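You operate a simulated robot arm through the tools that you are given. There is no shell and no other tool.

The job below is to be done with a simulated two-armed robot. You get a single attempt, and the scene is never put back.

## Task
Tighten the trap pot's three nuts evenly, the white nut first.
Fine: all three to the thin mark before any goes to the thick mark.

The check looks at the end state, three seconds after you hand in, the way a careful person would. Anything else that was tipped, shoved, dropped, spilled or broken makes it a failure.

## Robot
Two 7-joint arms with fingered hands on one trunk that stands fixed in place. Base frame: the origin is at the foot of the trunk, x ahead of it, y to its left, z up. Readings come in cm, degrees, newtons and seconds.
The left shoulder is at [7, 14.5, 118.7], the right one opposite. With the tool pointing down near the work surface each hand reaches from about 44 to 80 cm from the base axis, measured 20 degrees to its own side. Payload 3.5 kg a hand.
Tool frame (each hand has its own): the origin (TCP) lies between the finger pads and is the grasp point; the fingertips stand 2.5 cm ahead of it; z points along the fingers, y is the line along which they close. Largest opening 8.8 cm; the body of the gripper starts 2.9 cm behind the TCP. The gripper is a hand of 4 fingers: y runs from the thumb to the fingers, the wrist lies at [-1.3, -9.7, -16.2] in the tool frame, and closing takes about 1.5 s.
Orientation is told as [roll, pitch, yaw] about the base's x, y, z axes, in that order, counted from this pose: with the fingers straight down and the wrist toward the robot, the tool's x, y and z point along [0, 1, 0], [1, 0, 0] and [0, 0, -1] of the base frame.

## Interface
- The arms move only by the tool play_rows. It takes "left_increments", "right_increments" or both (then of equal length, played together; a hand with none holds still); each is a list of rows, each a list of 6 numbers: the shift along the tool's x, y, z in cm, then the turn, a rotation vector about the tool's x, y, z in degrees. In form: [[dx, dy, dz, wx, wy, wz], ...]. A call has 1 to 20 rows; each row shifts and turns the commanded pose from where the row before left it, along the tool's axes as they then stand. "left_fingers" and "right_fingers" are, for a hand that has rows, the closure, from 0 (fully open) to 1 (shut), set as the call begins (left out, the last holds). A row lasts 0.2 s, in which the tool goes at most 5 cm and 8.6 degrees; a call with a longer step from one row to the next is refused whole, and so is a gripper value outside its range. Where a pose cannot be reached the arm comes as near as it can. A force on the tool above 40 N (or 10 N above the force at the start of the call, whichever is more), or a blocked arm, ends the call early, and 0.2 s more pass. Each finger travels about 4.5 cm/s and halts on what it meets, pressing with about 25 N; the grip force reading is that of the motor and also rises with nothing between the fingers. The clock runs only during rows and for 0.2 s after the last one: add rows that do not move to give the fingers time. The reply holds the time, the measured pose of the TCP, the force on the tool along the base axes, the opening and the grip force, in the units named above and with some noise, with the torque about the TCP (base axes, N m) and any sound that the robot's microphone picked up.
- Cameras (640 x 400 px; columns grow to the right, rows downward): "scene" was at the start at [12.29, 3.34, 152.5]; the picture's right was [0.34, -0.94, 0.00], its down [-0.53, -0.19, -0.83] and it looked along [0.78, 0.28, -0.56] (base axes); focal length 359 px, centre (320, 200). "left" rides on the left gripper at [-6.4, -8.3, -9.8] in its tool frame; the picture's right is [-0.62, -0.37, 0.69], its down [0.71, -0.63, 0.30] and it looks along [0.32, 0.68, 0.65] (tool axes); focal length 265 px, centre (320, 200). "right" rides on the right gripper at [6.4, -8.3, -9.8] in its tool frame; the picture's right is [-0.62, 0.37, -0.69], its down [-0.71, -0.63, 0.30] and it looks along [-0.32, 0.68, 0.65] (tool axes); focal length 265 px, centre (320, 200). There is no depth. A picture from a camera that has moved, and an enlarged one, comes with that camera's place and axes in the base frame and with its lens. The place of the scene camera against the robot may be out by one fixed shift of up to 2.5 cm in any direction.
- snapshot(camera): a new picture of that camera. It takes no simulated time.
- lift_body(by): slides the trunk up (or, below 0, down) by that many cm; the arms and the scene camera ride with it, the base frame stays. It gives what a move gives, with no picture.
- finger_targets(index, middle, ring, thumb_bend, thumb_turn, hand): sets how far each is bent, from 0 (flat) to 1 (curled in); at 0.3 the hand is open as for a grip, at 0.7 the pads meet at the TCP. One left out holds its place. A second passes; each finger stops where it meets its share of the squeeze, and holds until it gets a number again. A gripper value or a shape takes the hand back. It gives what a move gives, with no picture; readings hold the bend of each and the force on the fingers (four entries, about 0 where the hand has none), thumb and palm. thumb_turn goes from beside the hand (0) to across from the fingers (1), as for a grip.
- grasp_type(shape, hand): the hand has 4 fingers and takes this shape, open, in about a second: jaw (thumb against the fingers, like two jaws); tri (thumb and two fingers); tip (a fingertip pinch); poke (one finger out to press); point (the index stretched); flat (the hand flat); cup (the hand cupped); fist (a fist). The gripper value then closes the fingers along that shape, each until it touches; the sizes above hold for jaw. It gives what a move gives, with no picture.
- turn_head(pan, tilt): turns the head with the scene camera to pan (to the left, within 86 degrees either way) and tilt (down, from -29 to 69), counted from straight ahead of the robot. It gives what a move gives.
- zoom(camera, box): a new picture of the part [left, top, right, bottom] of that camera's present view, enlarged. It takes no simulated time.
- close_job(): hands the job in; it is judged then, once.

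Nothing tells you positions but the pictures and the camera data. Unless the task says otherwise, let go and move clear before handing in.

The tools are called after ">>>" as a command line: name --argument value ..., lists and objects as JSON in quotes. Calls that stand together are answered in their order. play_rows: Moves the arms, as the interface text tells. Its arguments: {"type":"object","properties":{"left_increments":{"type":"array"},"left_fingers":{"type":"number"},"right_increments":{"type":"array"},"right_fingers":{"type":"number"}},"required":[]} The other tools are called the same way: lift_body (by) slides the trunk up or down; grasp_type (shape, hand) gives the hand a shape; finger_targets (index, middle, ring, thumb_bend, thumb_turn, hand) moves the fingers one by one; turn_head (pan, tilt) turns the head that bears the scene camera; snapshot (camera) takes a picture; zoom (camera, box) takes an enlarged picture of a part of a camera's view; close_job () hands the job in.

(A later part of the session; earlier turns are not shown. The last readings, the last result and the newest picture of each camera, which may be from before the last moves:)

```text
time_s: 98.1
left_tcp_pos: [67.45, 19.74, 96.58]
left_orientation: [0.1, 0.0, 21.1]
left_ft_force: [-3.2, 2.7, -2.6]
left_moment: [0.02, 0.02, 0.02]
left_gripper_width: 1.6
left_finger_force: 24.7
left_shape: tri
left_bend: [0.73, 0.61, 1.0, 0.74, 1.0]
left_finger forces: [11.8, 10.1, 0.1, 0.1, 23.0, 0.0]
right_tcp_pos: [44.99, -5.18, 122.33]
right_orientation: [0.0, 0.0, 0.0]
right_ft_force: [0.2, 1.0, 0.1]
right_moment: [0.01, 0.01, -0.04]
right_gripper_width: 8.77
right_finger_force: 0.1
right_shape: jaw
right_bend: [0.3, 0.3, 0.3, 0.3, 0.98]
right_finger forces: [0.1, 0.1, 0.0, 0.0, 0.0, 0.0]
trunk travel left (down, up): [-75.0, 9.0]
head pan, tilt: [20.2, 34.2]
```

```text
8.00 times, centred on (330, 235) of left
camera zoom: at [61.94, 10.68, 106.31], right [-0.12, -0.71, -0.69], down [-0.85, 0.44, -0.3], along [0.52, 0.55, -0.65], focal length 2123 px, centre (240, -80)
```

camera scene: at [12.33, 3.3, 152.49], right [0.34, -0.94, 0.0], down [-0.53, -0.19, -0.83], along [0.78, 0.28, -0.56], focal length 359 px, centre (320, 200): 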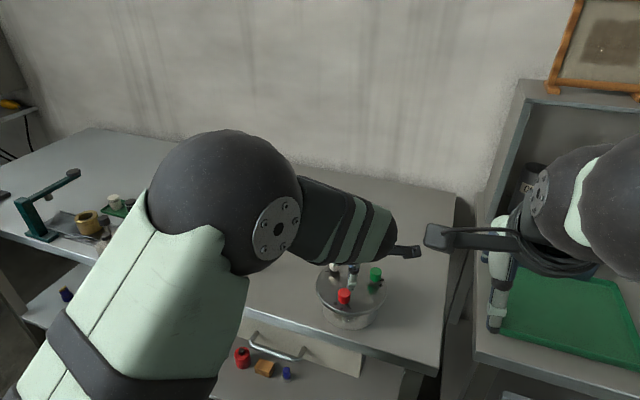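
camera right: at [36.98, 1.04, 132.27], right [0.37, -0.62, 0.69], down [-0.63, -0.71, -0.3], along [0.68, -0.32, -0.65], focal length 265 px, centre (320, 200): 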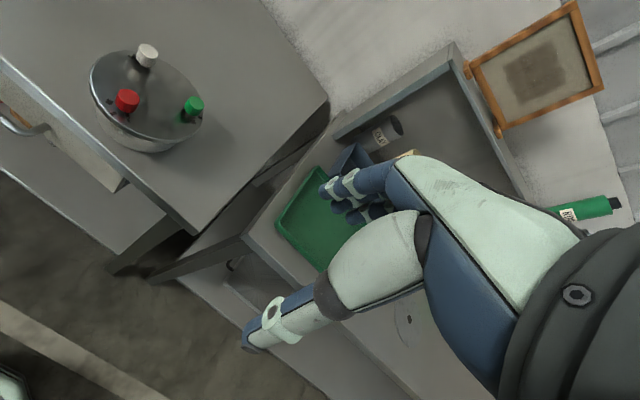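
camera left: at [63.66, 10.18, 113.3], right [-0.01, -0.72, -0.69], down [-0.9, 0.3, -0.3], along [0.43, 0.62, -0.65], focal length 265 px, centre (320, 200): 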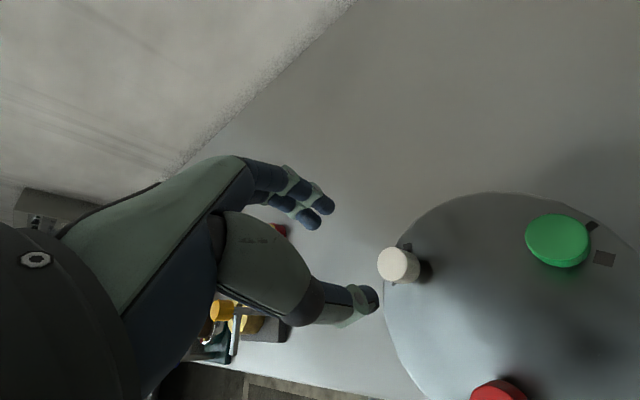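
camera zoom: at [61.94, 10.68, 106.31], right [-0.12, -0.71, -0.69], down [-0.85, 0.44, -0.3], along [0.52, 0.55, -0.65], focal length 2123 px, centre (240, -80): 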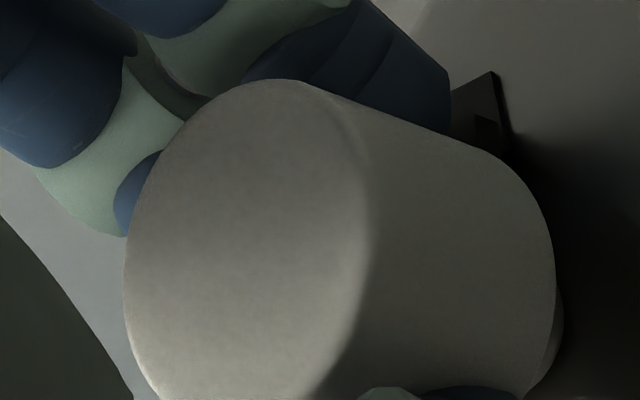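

This time the pointer moved with the hand. I'll release, lift and verify it.

>>> play_rows --left_increments '[[0, 0, 0, 0, 0, 0], [0, 0, 0, 0, 0, 0], [0, 0, 0, 0, 0, 0], [0, 0, -1.5, 0, 0, 0], [0, 0, -2, 0, 0, 0], [0, 0, -2, 0, 0, 0], [0, 0, -1.5, 0, 0, 0], [0, 0, 0, 0, 0, -8.5], [0, 0, 0, 0, 0, 0]]' --left_fingers 0.42

>>> zoom --camera "left" --box '[390, 230, 420, 255]'

>>> zoom --camera "left" --box '[340, 220, 420, 300]'

>>> zoom --camera "scene" --box '[300, 240, 400, 340]'

```text
time_s: 100.1
left_tcp_pos: [67.51, 19.55, 103.63]
left_orientation: [0.0, 0.0, 29.7]
left_ft_force: [0.4, 0.2, -0.5]
left_moment: [0.02, -0.02, 0.04]
left_gripper_width: 5.07
left_finger_force: 0.0
left_shape: tri
left_bend: [0.74, 0.41, 0.99, 0.66, 1.0]
left_finger forces: [0.0, 0.0, 0.0, 0.0, 0.1, 0.0]
right_tcp_pos: [45.1, -5.28, 122.27]
right_orientation: [0.1, 0.1, 0.0]
right_ft_force: [-0.6, -0.2, -0.4]
right_moment: [0.01, 0.02, 0.0]
right_gripper_width: 8.75
right_finger_force: 0.1
right_shape: jaw
right_bend: [0.3, 0.3, 0.3, 0.3, 0.98]
right_finger forces: [0.0, 0.1, 0.1, 0.0, 0.0, 0.0]
trunk travel left (down, up): [-75.0, 9.0]
head pan, tilt: [20.2, 34.2]
```

```text
16.00 times, centred on (405, 242) of left
camera zoom: at [63.37, 9.95, 113.33], right [-0.01, -0.72, -0.69], down [-0.9, 0.31, -0.3], along [0.43, 0.62, -0.65], focal length 4246 px, centre (-1040, -480)
```

zoom: 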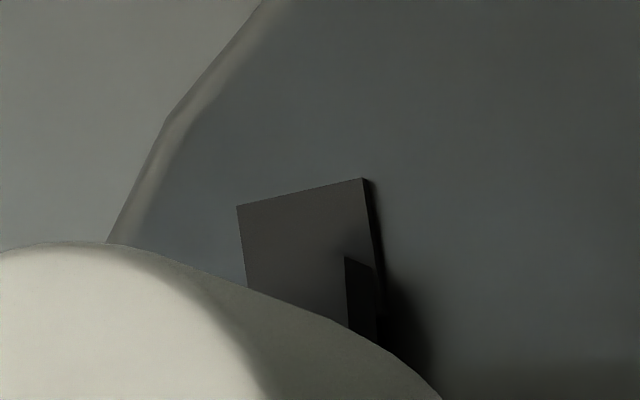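

```text
5.00 times, centred on (380, 260) of left
camera zoom: at [63.37, 9.95, 113.33], right [-0.01, -0.72, -0.69], down [-0.9, 0.31, -0.3], along [0.43, 0.62, -0.65], focal length 1327 px, centre (20, -100)
```

zoom: 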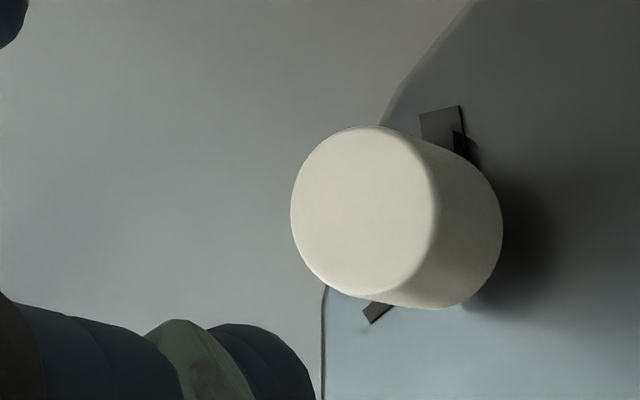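

```text
4.00 times, centred on (350, 290) of scene
camera zoom: at [12.3, 3.36, 152.5], right [0.34, -0.94, 0.0], down [-0.53, -0.19, -0.83], along [0.78, 0.28, -0.56], focal length 1438 px, centre (200, -160)
```

zoom: 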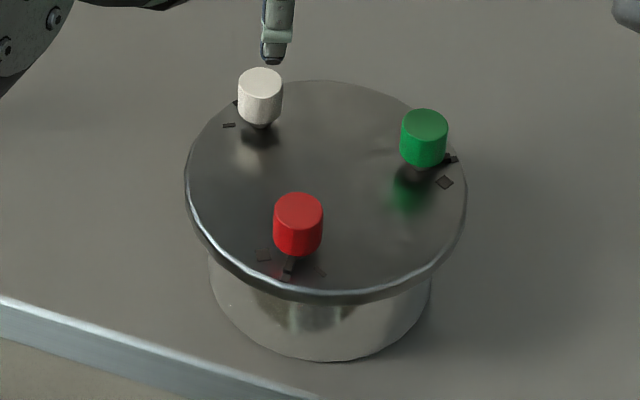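

White's pointer is on the thick mark, perhaps slightly past centre. I'll get an overhead view, free of side parallax, to judge it exactly.

>>> play_rows --left_increments '[[0, 0, -2, 0, 0, 7.4], [0, 0, -2, 0, 0, 7.4], [0, 0, 0, 0, 0, 7.4], [0, 0, 0, 0, 0, 7.5], [1.6, 0.95, 0, 0, 0, 0], [1.6, 0.95, 0, 0, 0, 0], [1.6, 0.95, 0, 0, 0, 0], [1.6, 0.95, 0, 0, 0, 0], [0, 0, 0, 6.8, 0, 0], [0, 0, 0, 6.8, 0, 0], [0, 0, 0, 6.8, 0, 0], [0, 0, 0, 6.8, 0, 0], [0, 0, 0, 6.8, 0, 0], [0, 0, 0, 0, 0, 0]]'

>>> snapshot --camera "left"

```text
time_s: 103.1
left_tcp_pos: [64.69, 27.96, 106.43]
left_orientation: [0.0, 30.6, 0.0]
left_ft_force: [-0.1, 0.9, 0.8]
left_moment: [0.0, 0.0, 0.03]
left_gripper_width: 5.05
left_finger_force: 0.0
left_shape: tri
left_bend: [0.74, 0.41, 0.99, 0.66, 1.0]
left_finger forces: [0.0, 0.1, 0.1, 0.0, 0.0, 0.0]
left hand out of reach, approached as far as the arm can: row 11, 12, 13
right_tcp_pos: [45.01, -5.2, 122.32]
right_orientation: [0.0, 0.1, 0.0]
right_ft_force: [-0.7, -0.1, -0.7]
right_moment: [-0.01, -0.02, 0.0]
right_gripper_width: 8.75
right_finger_force: 0.0
right_shape: jaw
right_bend: [0.3, 0.3, 0.3, 0.3, 0.98]
right_finger forces: [0.0, 0.0, 0.1, 0.0, 0.1, 0.0]
trunk travel left (down, up): [-75.0, 9.0]
head pan, tilt: [20.2, 34.2]
```

```text
taken
camera left: at [62.58, 21.58, 119.09], right [-0.67, -0.62, -0.41], down [-0.7, 0.71, 0.06], along [0.26, 0.32, -0.91], focal length 265 px, centre (320, 200)
```

left: 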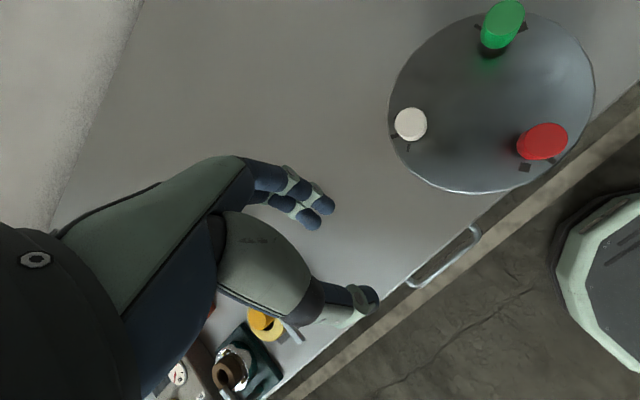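

>>> zoom --camera "left" --box '[385, 95, 435, 155]'

>>> zoom --camera "left" --box '[505, 110, 575, 180]'

>>> zoom --camera "left" --box '[465, 0, 535, 60]'

```text
6.67 times, centred on (410, 125) of left
camera zoom: at [62.58, 21.58, 119.09], right [-0.67, -0.62, -0.41], down [-0.7, 0.71, 0.06], along [0.26, 0.32, -0.91], focal length 1769 px, centre (-280, 700)
```

zoom: 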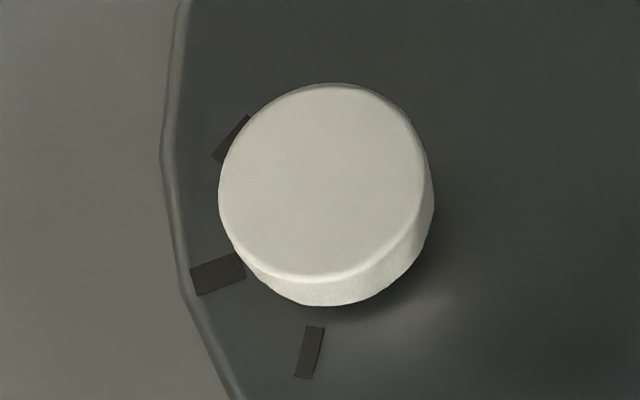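

```text
5.71 times, centred on (540, 145) of left
camera zoom: at [62.58, 21.58, 119.09], right [-0.67, -0.62, -0.41], down [-0.7, 0.71, 0.06], along [0.26, 0.32, -0.91], focal length 1517 px, centre (-937, 514)
```

zoom: 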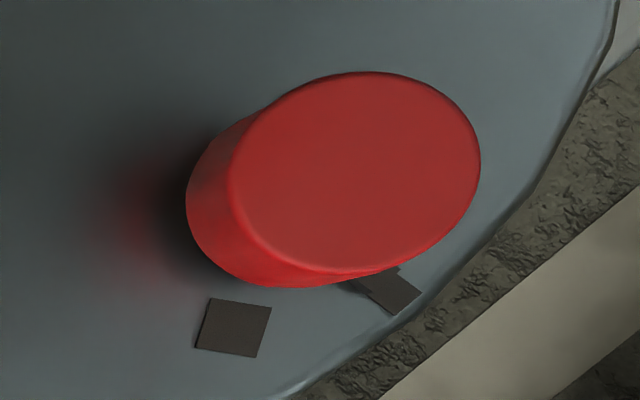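

```text
6.67 times, centred on (500, 30) of left
camera zoom: at [62.58, 21.58, 119.09], right [-0.67, -0.62, -0.41], down [-0.7, 0.71, 0.06], along [0.26, 0.32, -0.91], focal length 1769 px, centre (-880, 1333)
```

zoom: 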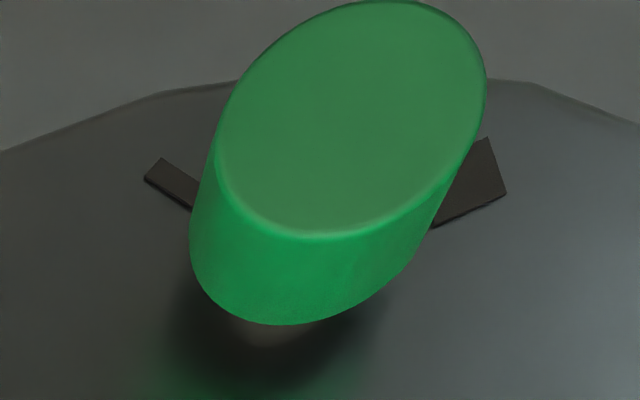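

The pointer is hidden from here, so I'll go for a near-plumb view with the hand higher and yawed to +60°.

>>> play_rows --left_increments '[[0, 0, 0, -7.65, 0, 0], [0, 0, 0, -7.65, 0, 0], [0, 0, 0, -7.65, 0, 0], [0, 0, 0, -7.65, 0, 0], [0, 0.8, -2.15, 0, 0, 0], [0, 0.8, -2.15, 0, 0, 0], [0, 0.8, -2.15, 0, 0, 0], [0, 0.8, -2.15, 0, 0, 0], [0, 0, 0, 0, 0, -7.5], [0, 0, 0, 0, 0, -7.5], [0, 0, 0, 0, 0, -7.5], [0, 0, 0, 0, 0, -7.5], [0, 0, 0, 0, 0, -7.5], [0, 0, 0, 0, 0, -7.5], [0, 0, 0, 0, 0, -7.5], [0, 0, 0, 0, 0, -7.5], [0, 0, 0, 0, 0, 0]]'

>>> snapshot --camera "left"

```text
time_s: 106.7
left_tcp_pos: [68.02, 27.83, 115.15]
left_orientation: [0.0, 0.0, 60.2]
left_ft_force: [-0.4, 0.1, 0.1]
left_moment: [0.0, 0.0, -0.01]
left_gripper_width: 5.08
left_finger_force: 0.0
left_shape: tri
left_bend: [0.74, 0.41, 0.99, 0.66, 1.0]
left_finger forces: [0.0, 0.1, 0.0, 0.0, 0.0, 0.0]
right_tcp_pos: [45.1, -5.15, 122.42]
right_orientation: [0.0, 0.0, 0.1]
right_ft_force: [0.0, 0.7, -0.1]
right_moment: [-0.01, -0.04, 0.03]
right_gripper_width: 8.77
right_finger_force: 0.2
right_shape: jaw
right_bend: [0.3, 0.3, 0.3, 0.3, 0.98]
right_finger forces: [0.0, 0.0, 0.0, 0.0, 0.1, 0.0]
trunk travel left (down, up): [-75.0, 9.0]
head pan, tilt: [20.2, 34.2]
```

```text
taken
camera left: at [69.37, 17.49, 124.81], right [0.35, -0.63, -0.69], down [-0.93, -0.19, -0.3], along [0.06, 0.75, -0.65], focal length 265 px, centre (320, 200)
```

left: 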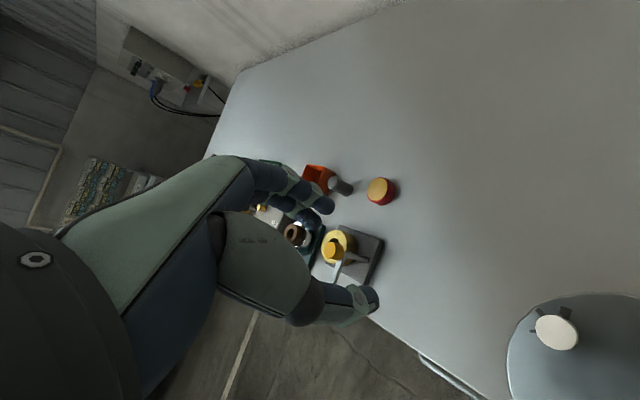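

>>> zoom --camera "left" --box '[525, 295, 595, 355]'

>>> zoom --camera "left" --box '[552, 298, 582, 323]'

```text
6.67 times, centred on (560, 325) of left
camera zoom: at [69.37, 17.49, 124.81], right [0.35, -0.63, -0.69], down [-0.93, -0.19, -0.3], along [0.06, 0.75, -0.65], focal length 1769 px, centre (-1280, -633)
```

zoom: 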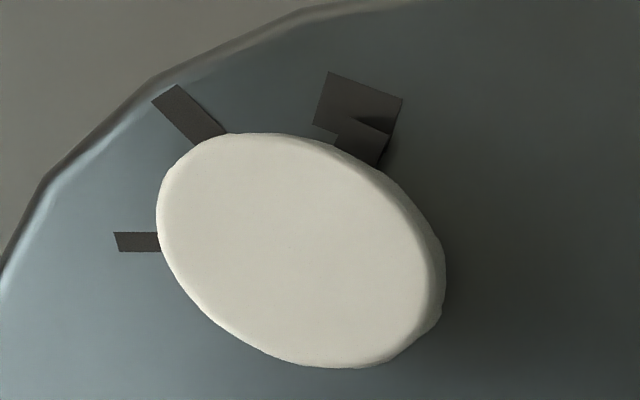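

```text
16.00 times, centred on (567, 310) of left
camera zoom: at [69.37, 17.49, 124.81], right [0.35, -0.63, -0.69], down [-0.93, -0.19, -0.3], along [0.06, 0.75, -0.65], focal length 4246 px, centre (-3632, -1568)
```

zoom: 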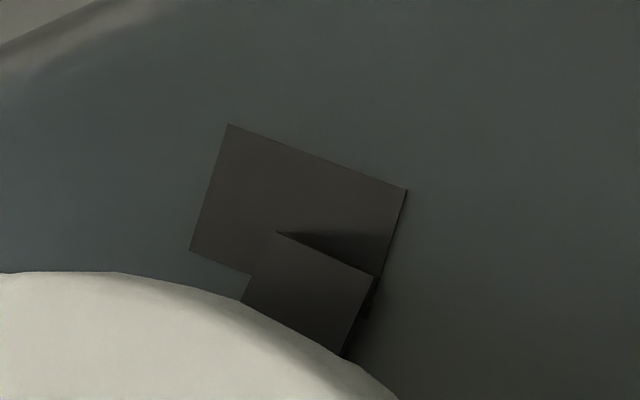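

In the plumb view white's pointer lies fully within the thick mark, about 5° past its centre, so I'll leave it. Next is green: hover at yaw +32°.

>>> play_rows --left_increments '[[0, 0, 0, 0, 0, 7], [0, 0, 0, 0, 0, 7], [0, 0, 0, 0, 0, 7], [0, 0, 0, 0, 0, 7.2], [-3.59, -2.4, 0, 0, 0, 0], [-3.59, -2.4, 0, 0, 0, 0], [-3.59, -2.4, 0, 0, 0, 0], [-3.59, -2.4, 0, 0, 0, 0], [0, 0, 2.9, 0, 0, 0], [0, 0, 2.9, 0, 0, 0], [0, 0, 2.9, 0, 0, 0], [0, 0, 2.8, 0, 0, 0], [0, 0, 0, 0, 0, 0]]'

>>> zoom --camera "left" --box '[340, 220, 420, 300]'

```text
time_s: 109.5
left_tcp_pos: [67.37, 10.54, 103.61]
left_orientation: [0.1, 0.0, 31.7]
left_ft_force: [-0.3, -0.2, 0.0]
left_moment: [-0.01, -0.01, -0.04]
left_gripper_width: 5.07
left_finger_force: 0.1
left_shape: tri
left_bend: [0.74, 0.41, 0.99, 0.66, 1.0]
left_finger forces: [0.0, 0.0, 0.1, 0.0, 0.0, 0.0]
right_tcp_pos: [44.98, -5.25, 122.38]
right_orientation: [-0.1, 0.0, 0.0]
right_ft_force: [-0.3, -0.1, -0.1]
right_moment: [0.02, -0.03, -0.02]
right_gripper_width: 8.76
right_finger_force: 0.1
right_shape: jaw
right_bend: [0.3, 0.3, 0.3, 0.3, 0.98]
right_finger forces: [0.0, 0.0, 0.0, 0.0, 0.1, 0.0]
trunk travel left (down, up): [-75.0, 9.0]
head pan, tilt: [20.2, 34.2]
```

```text
5.00 times, centred on (380, 260) of left
camera zoom: at [63.67, 0.79, 113.36], right [0.01, -0.72, -0.69], down [-0.91, 0.28, -0.31], along [0.41, 0.64, -0.65], focal length 1327 px, centre (20, -100)
```

zoom: 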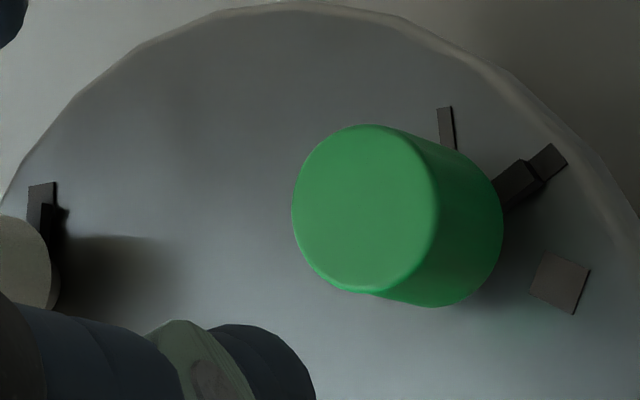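

Green's pointer is on its thin mark. I'll correct the small offset, descend and grip.

>>> play_rows --left_increments '[[-0.13, -0.08, 1.5, 0, 0, 0], [0, 0, 1.5, 0, 0, 0], [0, 0, 1.5, 0, 0, 0], [0, 0, 1.5, 0, 0, 0], [0, 0, 1.05, 0, 0, 0], [0, 0, 0, 0, 0, 0]]' --left_fingers 0.5

>>> play_rows --left_increments '[[0, 0, 0, 0, 0, 0], [0, 0, 0, 0, 0, 0], [0, 0, 0, 0, 0, 0], [0, 0, 0, 0, 0, 0]]' --left_fingers 0.77

>>> zoom --camera "left" --box '[270, 180, 410, 320]'

```text
time_s: 110.9
left_tcp_pos: [67.41, 10.48, 96.51]
left_orientation: [-0.1, 0.1, 31.8]
left_ft_force: [-0.4, 0.0, 0.2]
left_moment: [0.01, 0.05, 0.02]
left_gripper_width: 4.45
left_finger_force: 0.0
left_shape: tri
left_bend: [0.74, 0.44, 0.99, 0.69, 1.0]
left_finger forces: [0.1, 0.0, 0.1, 0.0, 0.0, 0.0]
right_tcp_pos: [45.13, -5.17, 122.25]
right_orientation: [-0.1, -0.1, 0.0]
right_ft_force: [-0.1, 0.2, -0.1]
right_moment: [-0.01, 0.02, 0.0]
right_gripper_width: 8.76
right_finger_force: 0.1
right_shape: jaw
right_bend: [0.3, 0.3, 0.3, 0.3, 0.98]
right_finger forces: [0.0, 0.0, 0.0, 0.0, 0.0, 0.0]
trunk travel left (down, up): [-75.0, 9.0]
head pan, tilt: [20.2, 34.2]
```

```text
time_s: 111.9
left_tcp_pos: [67.43, 10.32, 96.44]
left_orientation: [0.1, 0.0, 31.7]
left_ft_force: [0.8, 0.5, 0.3]
left_moment: [0.01, -0.01, -0.01]
left_gripper_width: 2.08
left_finger_force: 0.0
left_shape: tri
left_bend: [0.74, 0.56, 0.99, 0.74, 1.0]
left_finger forces: [0.4, 0.5, 0.1, 0.0, 0.1, 0.1]
right_tcp_pos: [45.19, -5.23, 122.31]
right_orientation: [0.0, 0.0, 0.0]
right_ft_force: [-0.9, -0.9, 0.2]
right_moment: [0.0, 0.01, 0.02]
right_gripper_width: 8.77
right_finger_force: 0.0
right_shape: jaw
right_bend: [0.3, 0.3, 0.3, 0.3, 0.98]
right_finger forces: [0.0, 0.0, 0.0, 0.0, 0.1, 0.0]
trunk travel left (down, up): [-75.0, 9.0]
head pan, tilt: [20.2, 34.2]
```

```text
2.86 times, centred on (340, 250) of left
camera zoom: at [63.71, 0.64, 106.22], right [0.01, -0.72, -0.69], down [-0.91, 0.28, -0.3], along [0.41, 0.64, -0.65], focal length 758 px, centre (263, 57)
```

zoom: 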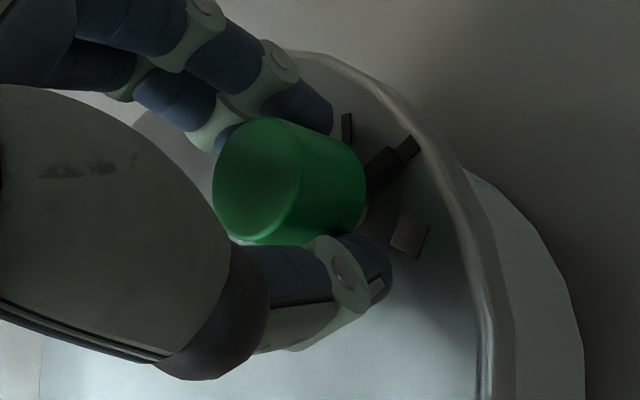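

>>> play_rows --left_increments '[[0, 0.05, 0, 0, 0, 0], [0, 0, 0, 0, 0, 0], [0, 0, 0, 0, 0, 0]]' --left_fingers 0.88

>>> play_rows --left_increments '[[0.02, 0.01, 0, 0, 0, 4.1], [0.02, 0.01, 0, 0, 0, 4.1], [0.02, 0.01, 0, 0, 0, 4.1], [0.02, 0.01, 0, 0, 0, 4.1], [0.02, 0.01, 0, 0, 0, 4.1], [0.02, 0.01, 0, 0, 0, 4.1], [0.02, 0.01, 0, 0, 0, 4.1], [0.02, 0.01, 0, 0, 0, 4.1], [0, 0, 0, 0, 0, 0]]'

>>> zoom --camera "left" --box '[270, 180, 410, 320]'

>>> zoom --camera "scene" --box '[300, 240, 400, 340]'

```text
time_s: 112.7
left_tcp_pos: [67.47, 10.57, 96.5]
left_orientation: [0.0, 0.1, 31.7]
left_ft_force: [-1.3, -1.0, -0.9]
left_moment: [-0.02, 0.01, 0.04]
left_gripper_width: 1.63
left_finger_force: 25.1
left_shape: tri
left_bend: [0.73, 0.59, 1.0, 0.75, 1.0]
left_finger forces: [11.3, 10.2, 0.0, 0.1, 22.5, 0.1]
right_tcp_pos: [45.1, -5.34, 122.4]
right_orientation: [-0.1, 0.0, 0.0]
right_ft_force: [0.0, -0.6, -0.3]
right_moment: [-0.04, 0.0, -0.02]
right_gripper_width: 8.76
right_finger_force: 0.0
right_shape: jaw
right_bend: [0.3, 0.3, 0.3, 0.3, 0.98]
right_finger forces: [0.1, 0.1, 0.1, 0.0, 0.1, 0.0]
trunk travel left (down, up): [-75.0, 9.0]
head pan, tilt: [20.2, 34.2]
```

```text
time_s: 114.7
left_tcp_pos: [67.42, 10.65, 96.41]
left_orientation: [0.0, 0.1, -1.0]
left_ft_force: [-2.3, -3.4, -4.5]
left_moment: [-0.03, 0.01, 0.04]
left_gripper_width: 1.64
left_finger_force: 24.9
left_shape: tri
left_bend: [0.73, 0.6, 1.0, 0.75, 1.0]
left_finger forces: [11.8, 9.1, 0.1, 0.0, 23.1, 0.1]
right_tcp_pos: [45.1, -5.29, 122.33]
right_orientation: [0.0, 0.0, 0.1]
right_ft_force: [1.1, 0.6, 0.1]
right_moment: [-0.01, -0.01, 0.03]
right_gripper_width: 8.76
right_finger_force: 0.1
right_shape: jaw
right_bend: [0.3, 0.3, 0.3, 0.3, 0.98]
right_finger forces: [0.1, 0.0, 0.1, 0.0, 0.0, 0.0]
trunk travel left (down, up): [-75.0, 9.0]
head pan, tilt: [20.2, 34.2]
```

```text
2.86 times, centred on (340, 250) of left
camera zoom: at [59.0, 4.38, 106.23], right [-0.38, -0.61, -0.69], down [-0.62, 0.73, -0.3], along [0.69, 0.31, -0.65], focal length 758 px, centre (263, 57)
```

zoom: 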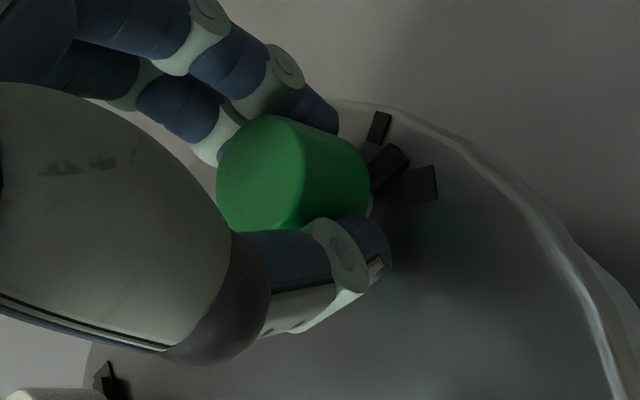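

```text
4.00 times, centred on (350, 290) of scene
camera zoom: at [12.33, 3.25, 152.49], right [0.34, -0.94, 0.0], down [-0.53, -0.19, -0.83], along [0.78, 0.29, -0.56], focal length 1438 px, centre (200, -160)
```

zoom: 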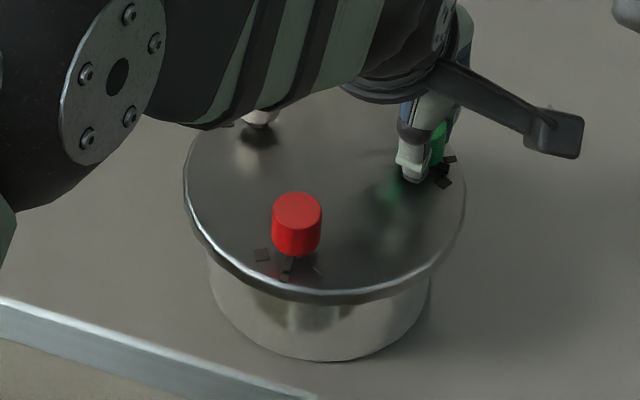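

The pointer is moving cleanly, halfway to the thick mark. I'll continue 25° and check the alignment while still holding.

>>> play_rows --left_increments '[[0.012, 0, 0, 0, 0, 4.1], [0.012, 0, 0, 0, 0, 4.1], [0.012, 0, 0, 0, 0, 4.1], [0.012, 0, 0, 0, 0, 4.1], [0.012, 0, 0, 0, 0, 4.1], [0.012, 0, 0, 0, 0, 4.1], [0, 0, 0, 0, 0, 0]]'

>>> zoom --camera "left" --box '[320, 200, 380, 250]'

>>> zoom --camera "scene" --box '[360, 265, 390, 295]'

>>> zoom --camera "right" --box '[172, 100, 208, 136]'

```text
time_s: 116.3
left_tcp_pos: [67.61, 10.74, 96.55]
left_orientation: [0.0, 0.1, -25.7]
left_ft_force: [-1.5, -2.5, -4.8]
left_moment: [-0.06, 0.02, 0.02]
left_gripper_width: 1.64
left_finger_force: 24.7
left_shape: tri
left_bend: [0.73, 0.6, 1.0, 0.75, 1.0]
left_finger forces: [12.6, 9.8, 0.0, 0.1, 22.3, 0.1]
right_tcp_pos: [45.18, -5.27, 122.34]
right_orientation: [0.0, 0.0, 0.0]
right_ft_force: [-0.7, 0.0, 0.6]
right_moment: [0.01, 0.0, -0.04]
right_gripper_width: 8.78
right_finger_force: 0.1
right_shape: jaw
right_bend: [0.3, 0.3, 0.3, 0.3, 0.98]
right_finger forces: [0.0, 0.0, 0.0, 0.1, 0.0, 0.0]
trunk travel left (down, up): [-75.0, 9.0]
head pan, tilt: [20.2, 34.2]
```

```text
8.00 times, centred on (350, 225) of left
camera zoom: at [57.21, 8.53, 106.23], right [-0.6, -0.4, -0.69], down [-0.26, 0.92, -0.3], along [0.76, 0.0, -0.65], focal length 2123 px, centre (80, 0)
```

zoom: 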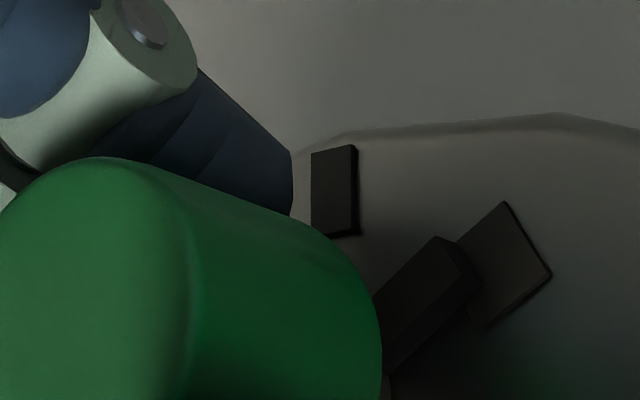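

```text
13.33 times, centred on (375, 280) of scene
camera zoom: at [12.36, 3.26, 152.49], right [0.34, -0.94, 0.0], down [-0.53, -0.19, -0.83], along [0.78, 0.29, -0.56], focal length 4792 px, centre (-413, -867)
```

zoom: 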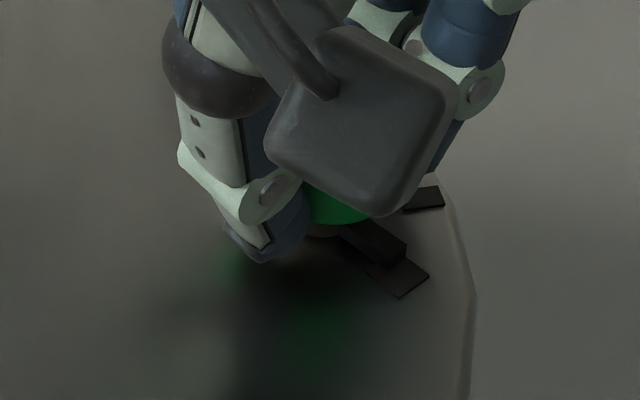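

```text
11.11 times, centred on (190, 118) of right
camera zoom: at [37.03, 0.98, 132.25], right [0.37, -0.62, 0.69], down [-0.63, -0.71, -0.3], along [0.68, -0.32, -0.65], focal length 2949 px, centre (1764, 1111)
```

zoom: 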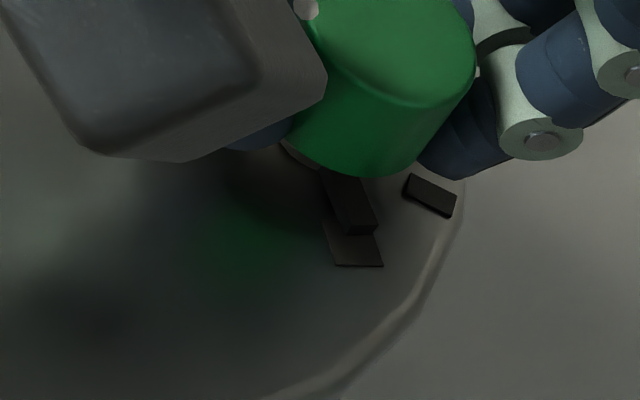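

The pointer is on the thick mark, about 5° short of centre. I'll add 5°.

>>> play_rows --left_increments '[[0.01, 0, 0, 0, 0, 2.7], [0.01, 0, 0, 0, 0, 2.7], [0, 0, 0, 0, 0, 0]]'

>>> zoom --camera "right" --box '[172, 100, 208, 136]'

>>> zoom --camera "left" --box '[320, 200, 380, 250]'

>>> play_rows --left_increments '[[0, 0, 0, 0, 0, 0], [0, 0, 0, 0, 0, 0], [0, 0, 0, 0, 0, 0], [0, 0, -1.5, 0, 0, 0], [0, 0, -2, 0, 0, 0], [0, 0, -2, 0, 0, 0], [0, 0, -1.5, 0, 0, 0], [0, 0, 0, 0, 0, 0]]' --left_fingers 0.42

>>> zoom --camera "left" --box '[360, 220, 440, 290]'

>>> zoom --camera "scene" --box '[356, 262, 384, 290]'

>>> zoom --camera "scene" --box '[300, 240, 400, 340]'

>>> zoom --camera "right" --box '[172, 100, 208, 136]'

```text
time_s: 117.1
left_tcp_pos: [67.58, 10.62, 96.42]
left_orientation: [0.1, 0.0, -31.0]
left_ft_force: [-1.7, -2.3, -4.6]
left_moment: [-0.02, 0.02, 0.07]
left_gripper_width: 1.63
left_finger_force: 24.8
left_shape: tri
left_bend: [0.73, 0.6, 1.0, 0.75, 1.0]
left_finger forces: [13.1, 9.7, 0.0, 0.1, 22.4, 0.1]
right_tcp_pos: [45.19, -5.38, 122.35]
right_orientation: [0.0, 0.0, 0.1]
right_ft_force: [-0.8, 0.4, 0.8]
right_moment: [0.0, 0.02, -0.01]
right_gripper_width: 8.73
right_finger_force: 0.0
right_shape: jaw
right_bend: [0.3, 0.3, 0.3, 0.3, 0.98]
right_finger forces: [0.0, 0.0, 0.0, 0.0, 0.1, 0.0]
trunk travel left (down, up): [-75.0, 9.0]
head pan, tilt: [20.2, 34.2]
```

```text
11.11 times, centred on (190, 118) of right
camera zoom: at [37.02, 0.98, 132.25], right [0.37, -0.62, 0.69], down [-0.63, -0.71, -0.3], along [0.68, -0.32, -0.65], focal length 2949 px, centre (1764, 1111)
```

zoom: 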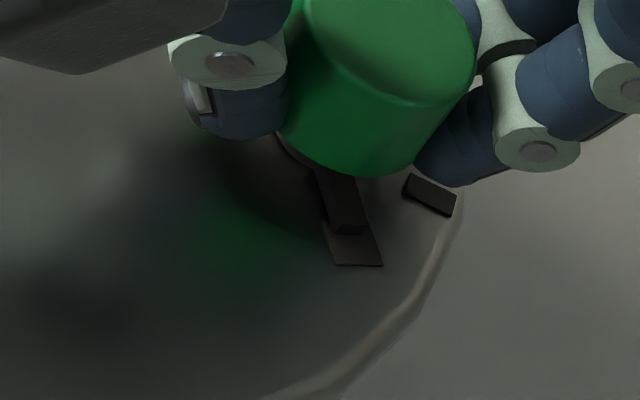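

```text
8.00 times, centred on (350, 225) of left
camera zoom: at [57.06, 9.52, 106.24], right [-0.64, -0.34, -0.69], down [-0.17, 0.94, -0.3], along [0.75, -0.07, -0.65], focal length 2123 px, centre (80, 0)
```

zoom: 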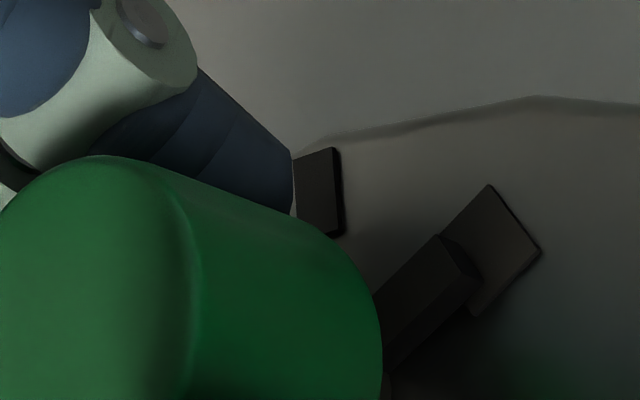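

```text
time_s: 118.9
left_tcp_pos: [67.62, 10.68, 103.41]
left_orientation: [0.0, 0.0, -31.0]
left_ft_force: [-0.6, -0.2, 0.5]
left_moment: [0.02, 0.02, 0.03]
left_gripper_width: 5.05
left_finger_force: 0.0
left_shape: tri
left_bend: [0.74, 0.41, 0.99, 0.66, 1.0]
left_finger forces: [0.0, 0.0, 0.0, 0.0, 0.0, 0.0]
right_tcp_pos: [45.09, -5.19, 122.18]
right_orientation: [0.1, 0.0, 0.0]
right_ft_force: [-0.6, 0.0, 0.3]
right_moment: [0.0, 0.02, 0.01]
right_gripper_width: 8.74
right_finger_force: 0.1
right_shape: jaw
right_bend: [0.3, 0.3, 0.3, 0.3, 0.98]
right_finger forces: [0.0, 0.0, 0.0, 0.1, 0.0, 0.0]
trunk travel left (down, up): [-75.0, 9.0]
head pan, tilt: [20.2, 34.2]
```

```text
5.71 times, centred on (400, 255) of left
camera zoom: at [57.04, 9.6, 113.2], right [-0.64, -0.34, -0.69], down [-0.17, 0.94, -0.3], along [0.75, -0.07, -0.65], focal length 1517 px, centre (-137, -114)
```

zoom: 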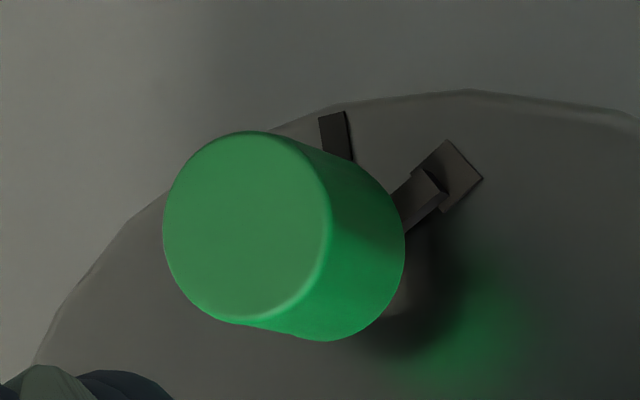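

```text
14.29 times, centred on (370, 276) of scene
camera zoom: at [12.32, 3.33, 152.5], right [0.34, -0.94, 0.0], down [-0.53, -0.19, -0.83], along [0.78, 0.28, -0.56], focal length 5134 px, centre (-394, -886)
```

zoom: 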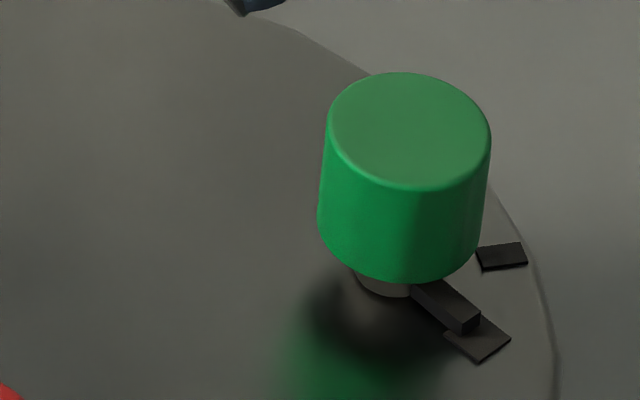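

```text
4.00 times, centred on (350, 290) of scene
camera zoom: at [12.32, 3.33, 152.5], right [0.34, -0.94, 0.0], down [-0.53, -0.19, -0.83], along [0.78, 0.28, -0.56], focal length 1438 px, centre (200, -160)
```

zoom: 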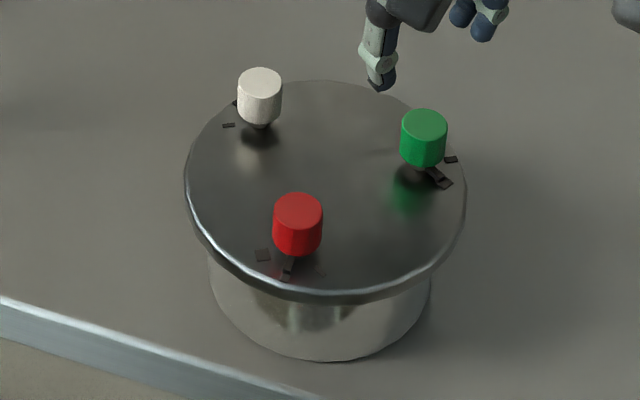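

```text
11.11 times, centred on (190, 118) of right
camera zoom: at [37.0, 1.04, 132.26], right [0.37, -0.62, 0.69], down [-0.63, -0.71, -0.3], along [0.68, -0.32, -0.65], focal length 2949 px, centre (1764, 1111)
```

zoom: 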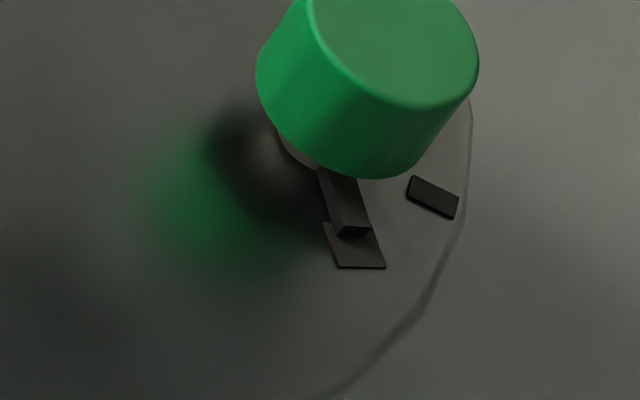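

Green is centred on its thick mark. Now red, back at yaw +31°.

>>> play_rows --left_increments '[[0, 0, 0, 0, 0, -7.8], [0, 0, 0, 0, 0, -7.8], [0, 0, 0, 0, 0, -7.8], [0, 0, 0, 0, 0, -7.8], [0, 0, 0, 0, 0, -7.8], [0, 0, 0, 0, 0, -7.8], [0, 0, 0, 0, 0, -7.8], [0, 0, 0, 0, 0, -7.8], [1.94, -1.125, 0, 0, 0, 0], [1.94, -1.125, 0, 0, 0, 0], [1.94, -1.125, 0, 0, 0, 0], [1.94, -1.125, 0, 0, 0, 0], [0, 0, 0, 0, 0, 0]]'

>>> zoom --camera "left" --box '[340, 220, 420, 300]'

```text
time_s: 121.7
left_tcp_pos: [59.64, 15.06, 103.54]
left_orientation: [0.0, 0.0, 31.4]
left_ft_force: [0.1, -0.2, 0.1]
left_moment: [0.03, -0.02, -0.01]
left_gripper_width: 5.07
left_finger_force: 0.1
left_shape: tri
left_bend: [0.74, 0.41, 0.99, 0.66, 1.0]
left_finger forces: [0.1, 0.1, 0.1, 0.0, 0.1, 0.1]
right_tcp_pos: [45.09, -5.31, 122.35]
right_orientation: [0.0, -0.1, 0.0]
right_ft_force: [-0.4, -0.2, 0.3]
right_moment: [-0.03, 0.01, 0.01]
right_gripper_width: 8.77
right_finger_force: 0.0
right_shape: jaw
right_bend: [0.3, 0.3, 0.3, 0.3, 0.98]
right_finger forces: [0.0, 0.1, 0.0, 0.0, 0.0, 0.1]
trunk travel left (down, up): [-75.0, 9.0]
head pan, tilt: [20.2, 34.2]
```

```text
5.00 times, centred on (380, 260) of left
camera zoom: at [55.82, 5.27, 113.24], right [0.01, -0.72, -0.69], down [-0.91, 0.28, -0.3], along [0.41, 0.63, -0.65], focal length 1327 px, centre (20, -100)
```

zoom: 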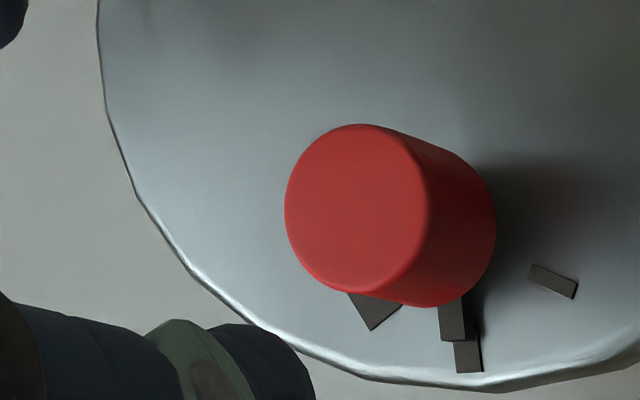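

>>> play_rows --left_increments '[[-0.03, 0.03, 1.5, 0, 0, 0], [0, 0, 1.5, 0, 0, 0], [0, 0, 1.5, 0, 0, 0], [0, 0, 1.5, 0, 0, 0], [0, 0, 0.95, 0, 0, 0], [0, 0, 0, 0, 0, 0]]' --left_fingers 0.5

>>> play_rows --left_increments '[[0, 0, 0, 0, 0, 0], [0, 0, 0, 0, 0, 0], [0, 0, 0, 0, 0, 0], [0, 0, 0, 0, 0, 0]]' --left_fingers 0.77

>>> zoom --camera "left" --box '[270, 180, 410, 320]'

```text
time_s: 123.1
left_tcp_pos: [59.73, 15.05, 96.53]
left_orientation: [0.0, 0.1, 31.2]
left_ft_force: [-1.0, 0.0, 0.2]
left_moment: [0.04, 0.0, 0.02]
left_gripper_width: 4.45
left_finger_force: 0.0
left_shape: tri
left_bend: [0.74, 0.44, 0.99, 0.69, 1.0]
left_finger forces: [0.0, 0.0, 0.0, 0.0, 0.1, 0.0]
right_tcp_pos: [45.18, -5.35, 122.37]
right_orientation: [0.1, 0.0, 0.0]
right_ft_force: [-0.2, -0.8, -0.3]
right_moment: [-0.03, 0.01, 0.0]
right_gripper_width: 8.76
right_finger_force: 0.1
right_shape: jaw
right_bend: [0.3, 0.3, 0.3, 0.3, 0.98]
right_finger forces: [0.0, 0.1, 0.0, 0.0, 0.0, 0.0]
trunk travel left (down, up): [-75.0, 9.0]
head pan, tilt: [20.2, 34.2]
```

```text
time_s: 124.1
left_tcp_pos: [59.72, 15.01, 96.6]
left_orientation: [0.0, 0.0, 31.4]
left_ft_force: [-0.6, 0.3, 0.5]
left_moment: [0.0, 0.01, 0.02]
left_gripper_width: 2.08
left_finger_force: 0.1
left_shape: tri
left_bend: [0.74, 0.57, 0.99, 0.74, 1.0]
left_finger forces: [0.3, 0.1, 0.0, 0.0, 0.2, 0.1]
right_tcp_pos: [45.11, -5.24, 122.35]
right_orientation: [0.0, 0.0, 0.0]
right_ft_force: [0.1, 0.8, 1.3]
right_moment: [0.01, 0.0, 0.02]
right_gripper_width: 8.74
right_finger_force: 0.1
right_shape: jaw
right_bend: [0.3, 0.3, 0.3, 0.3, 0.98]
right_finger forces: [0.1, 0.1, 0.1, 0.0, 0.0, 0.0]
trunk travel left (down, up): [-75.0, 9.0]
head pan, tilt: [20.2, 34.2]
```

```text
2.86 times, centred on (340, 250) of left
camera zoom: at [55.86, 5.24, 106.32], right [0.01, -0.72, -0.69], down [-0.91, 0.28, -0.3], along [0.41, 0.63, -0.65], focal length 758 px, centre (263, 57)
```

zoom: 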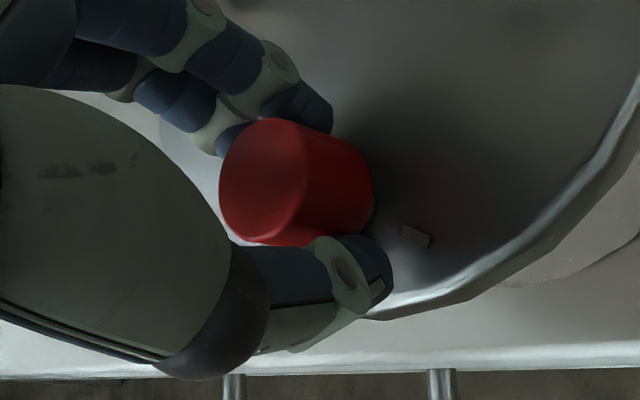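

>>> play_rows --left_increments '[[0, 0, 0, 0, 0, 0], [0, 0, 0, 0, 0, 0], [0, 0, 0, 0, 0, 0]]' --left_fingers 0.88

>>> play_rows --left_increments '[[0.018, 0.008, 0, 0, 0, 4.1], [0.018, 0.008, 0, 0, 0, 4.1], [0.018, 0.008, 0, 0, 0, 4.1], [0.018, 0.008, 0, 0, 0, 4.1], [0.018, 0.008, 0, 0, 0, 4.1], [0.018, 0.008, 0, 0, 0, 4.1], [0.018, 0.008, 0, 0, 0, 4.1], [0.018, 0.008, 0, 0, 0, 4.1], [0, 0, 0, 0, 0, 0]]'

>>> zoom --camera "left" --box '[270, 180, 410, 320]'

>>> zoom --camera "scene" --box '[300, 240, 400, 340]'

```text
time_s: 124.9
left_tcp_pos: [59.6, 15.13, 96.67]
left_orientation: [0.1, 0.0, 31.5]
left_ft_force: [-1.2, -0.2, -1.2]
left_moment: [0.04, -0.01, 0.01]
left_gripper_width: 1.62
left_finger_force: 25.6
left_shape: tri
left_bend: [0.73, 0.6, 1.0, 0.74, 1.0]
left_finger forces: [11.6, 9.7, 0.0, 0.1, 21.6, 0.1]
right_tcp_pos: [45.12, -5.25, 122.4]
right_orientation: [0.0, 0.0, 0.0]
right_ft_force: [0.1, 0.5, 0.0]
right_moment: [-0.01, 0.0, -0.02]
right_gripper_width: 8.77
right_finger_force: 0.2
right_shape: jaw
right_bend: [0.3, 0.3, 0.3, 0.3, 0.98]
right_finger forces: [0.0, 0.0, 0.0, 0.0, 0.1, 0.0]
trunk travel left (down, up): [-75.0, 9.0]
head pan, tilt: [20.2, 34.2]
```

```text
time_s: 126.9
left_tcp_pos: [59.77, 15.24, 96.6]
left_orientation: [0.1, -0.1, -1.6]
left_ft_force: [-2.9, -0.3, -2.7]
left_moment: [0.01, 0.07, 0.02]
left_gripper_width: 1.64
left_finger_force: 25.0
left_shape: tri
left_bend: [0.73, 0.61, 1.0, 0.74, 1.0]
left_finger forces: [12.1, 9.2, 0.0, 0.1, 22.9, 0.0]
right_tcp_pos: [45.17, -5.34, 122.43]
right_orientation: [0.0, -0.1, 0.0]
right_ft_force: [-0.4, -0.1, -0.3]
right_moment: [0.0, -0.01, 0.0]
right_gripper_width: 8.77
right_finger_force: 0.1
right_shape: jaw
right_bend: [0.3, 0.3, 0.3, 0.3, 0.98]
right_finger forces: [0.0, 0.0, 0.1, 0.0, 0.0, 0.0]
trunk travel left (down, up): [-75.0, 9.0]
head pan, tilt: [20.2, 34.2]
```

```text
2.86 times, centred on (340, 250) of left
camera zoom: at [51.17, 9.02, 106.3], right [-0.38, -0.61, -0.69], down [-0.61, 0.73, -0.3], along [0.69, 0.31, -0.65], focal length 758 px, centre (263, 57)
```

zoom: 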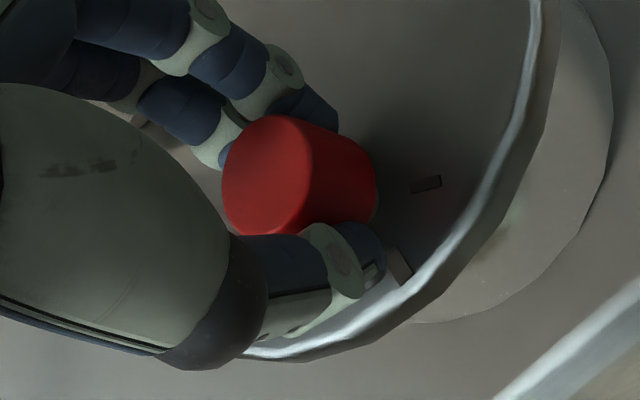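

```text
4.00 times, centred on (350, 290) of scene
camera zoom: at [12.28, 3.32, 152.5], right [0.34, -0.94, 0.0], down [-0.53, -0.19, -0.83], along [0.78, 0.28, -0.56], focal length 1438 px, centre (200, -160)
```

zoom: 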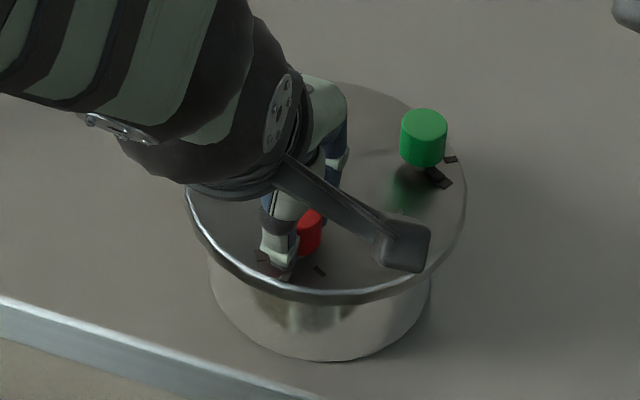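

Forces are low and the turn is going smoothly. I'll add another 28°, then release and check.

>>> play_rows --left_increments '[[0.018, 0.004, 0, 0, 0, 4.1], [0.018, 0.004, 0, 0, 0, 4.1], [0.018, 0.004, 0, 0, 0, 4.1], [0.018, 0.004, 0, 0, 0, 4.1], [0.018, 0.004, 0, 0, 0, 4.1], [0.018, 0.004, 0, 0, 0, 4.1], [0.018, 0.004, 0, 0, 0, 3.4], [0, 0, 0, 0, 0, 0]]'

>>> zoom --camera "scene" --box '[330, 285, 360, 315]'

>>> zoom --camera "right" --box '[95, 80, 145, 130]'

>>> zoom --camera "left" --box '[270, 180, 410, 320]'

```text
time_s: 128.7
left_tcp_pos: [59.89, 15.28, 96.55]
left_orientation: [-0.1, 0.0, -29.5]
left_ft_force: [1.7, -2.0, 0.8]
left_moment: [-0.04, -0.04, 0.03]
left_gripper_width: 1.63
left_finger_force: 25.4
left_shape: tri
left_bend: [0.73, 0.61, 1.0, 0.75, 1.0]
left_finger forces: [14.4, 10.0, 0.0, 0.1, 21.4, 0.0]
right_tcp_pos: [45.2, -5.39, 122.39]
right_orientation: [0.0, 0.0, -0.1]
right_ft_force: [0.0, -0.8, 0.0]
right_moment: [0.03, -0.01, -0.01]
right_gripper_width: 8.78
right_finger_force: 0.0
right_shape: jaw
right_bend: [0.3, 0.3, 0.3, 0.3, 0.98]
right_finger forces: [0.0, 0.1, 0.0, 0.0, 0.0, 0.0]
trunk travel left (down, up): [-75.0, 9.0]
head pan, tilt: [20.2, 34.2]
```

```text
13.33 times, centred on (345, 300) of scene
camera zoom: at [12.33, 3.26, 152.5], right [0.34, -0.94, 0.0], down [-0.53, -0.19, -0.83], along [0.78, 0.29, -0.56], focal length 4792 px, centre (-13, -1133)
```

zoom: 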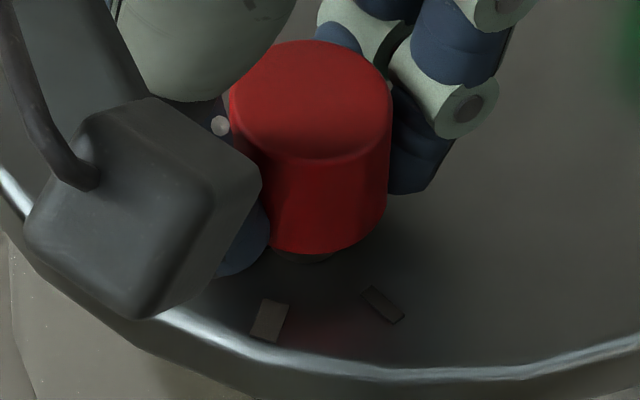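

```text
8.00 times, centred on (120, 105) of right
camera zoom: at [37.0, 0.97, 132.26], right [0.37, -0.62, 0.69], down [-0.63, -0.71, -0.3], along [0.68, -0.32, -0.65], focal length 2123 px, centre (1920, 960)
```

zoom: 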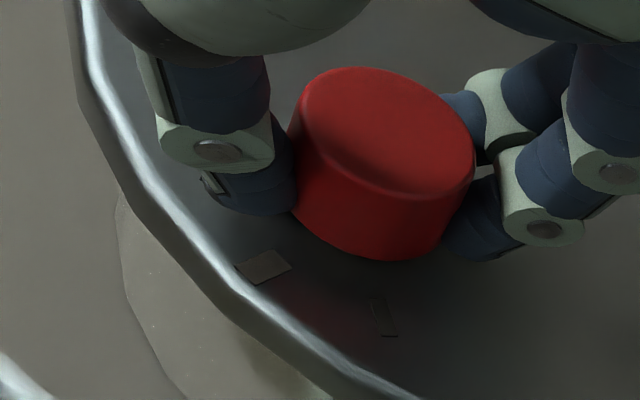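

```text
2.86 times, centred on (340, 250) of left
camera zoom: at [49.32, 13.84, 106.29], right [-0.63, -0.36, -0.69], down [-0.2, 0.93, -0.3], along [0.76, -0.05, -0.65], focal length 758 px, centre (263, 57)
```

zoom: 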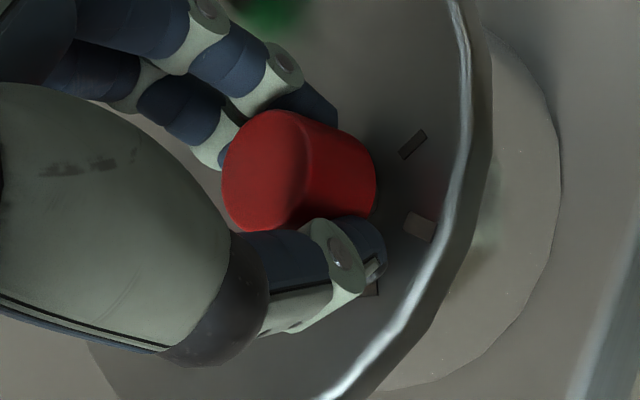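

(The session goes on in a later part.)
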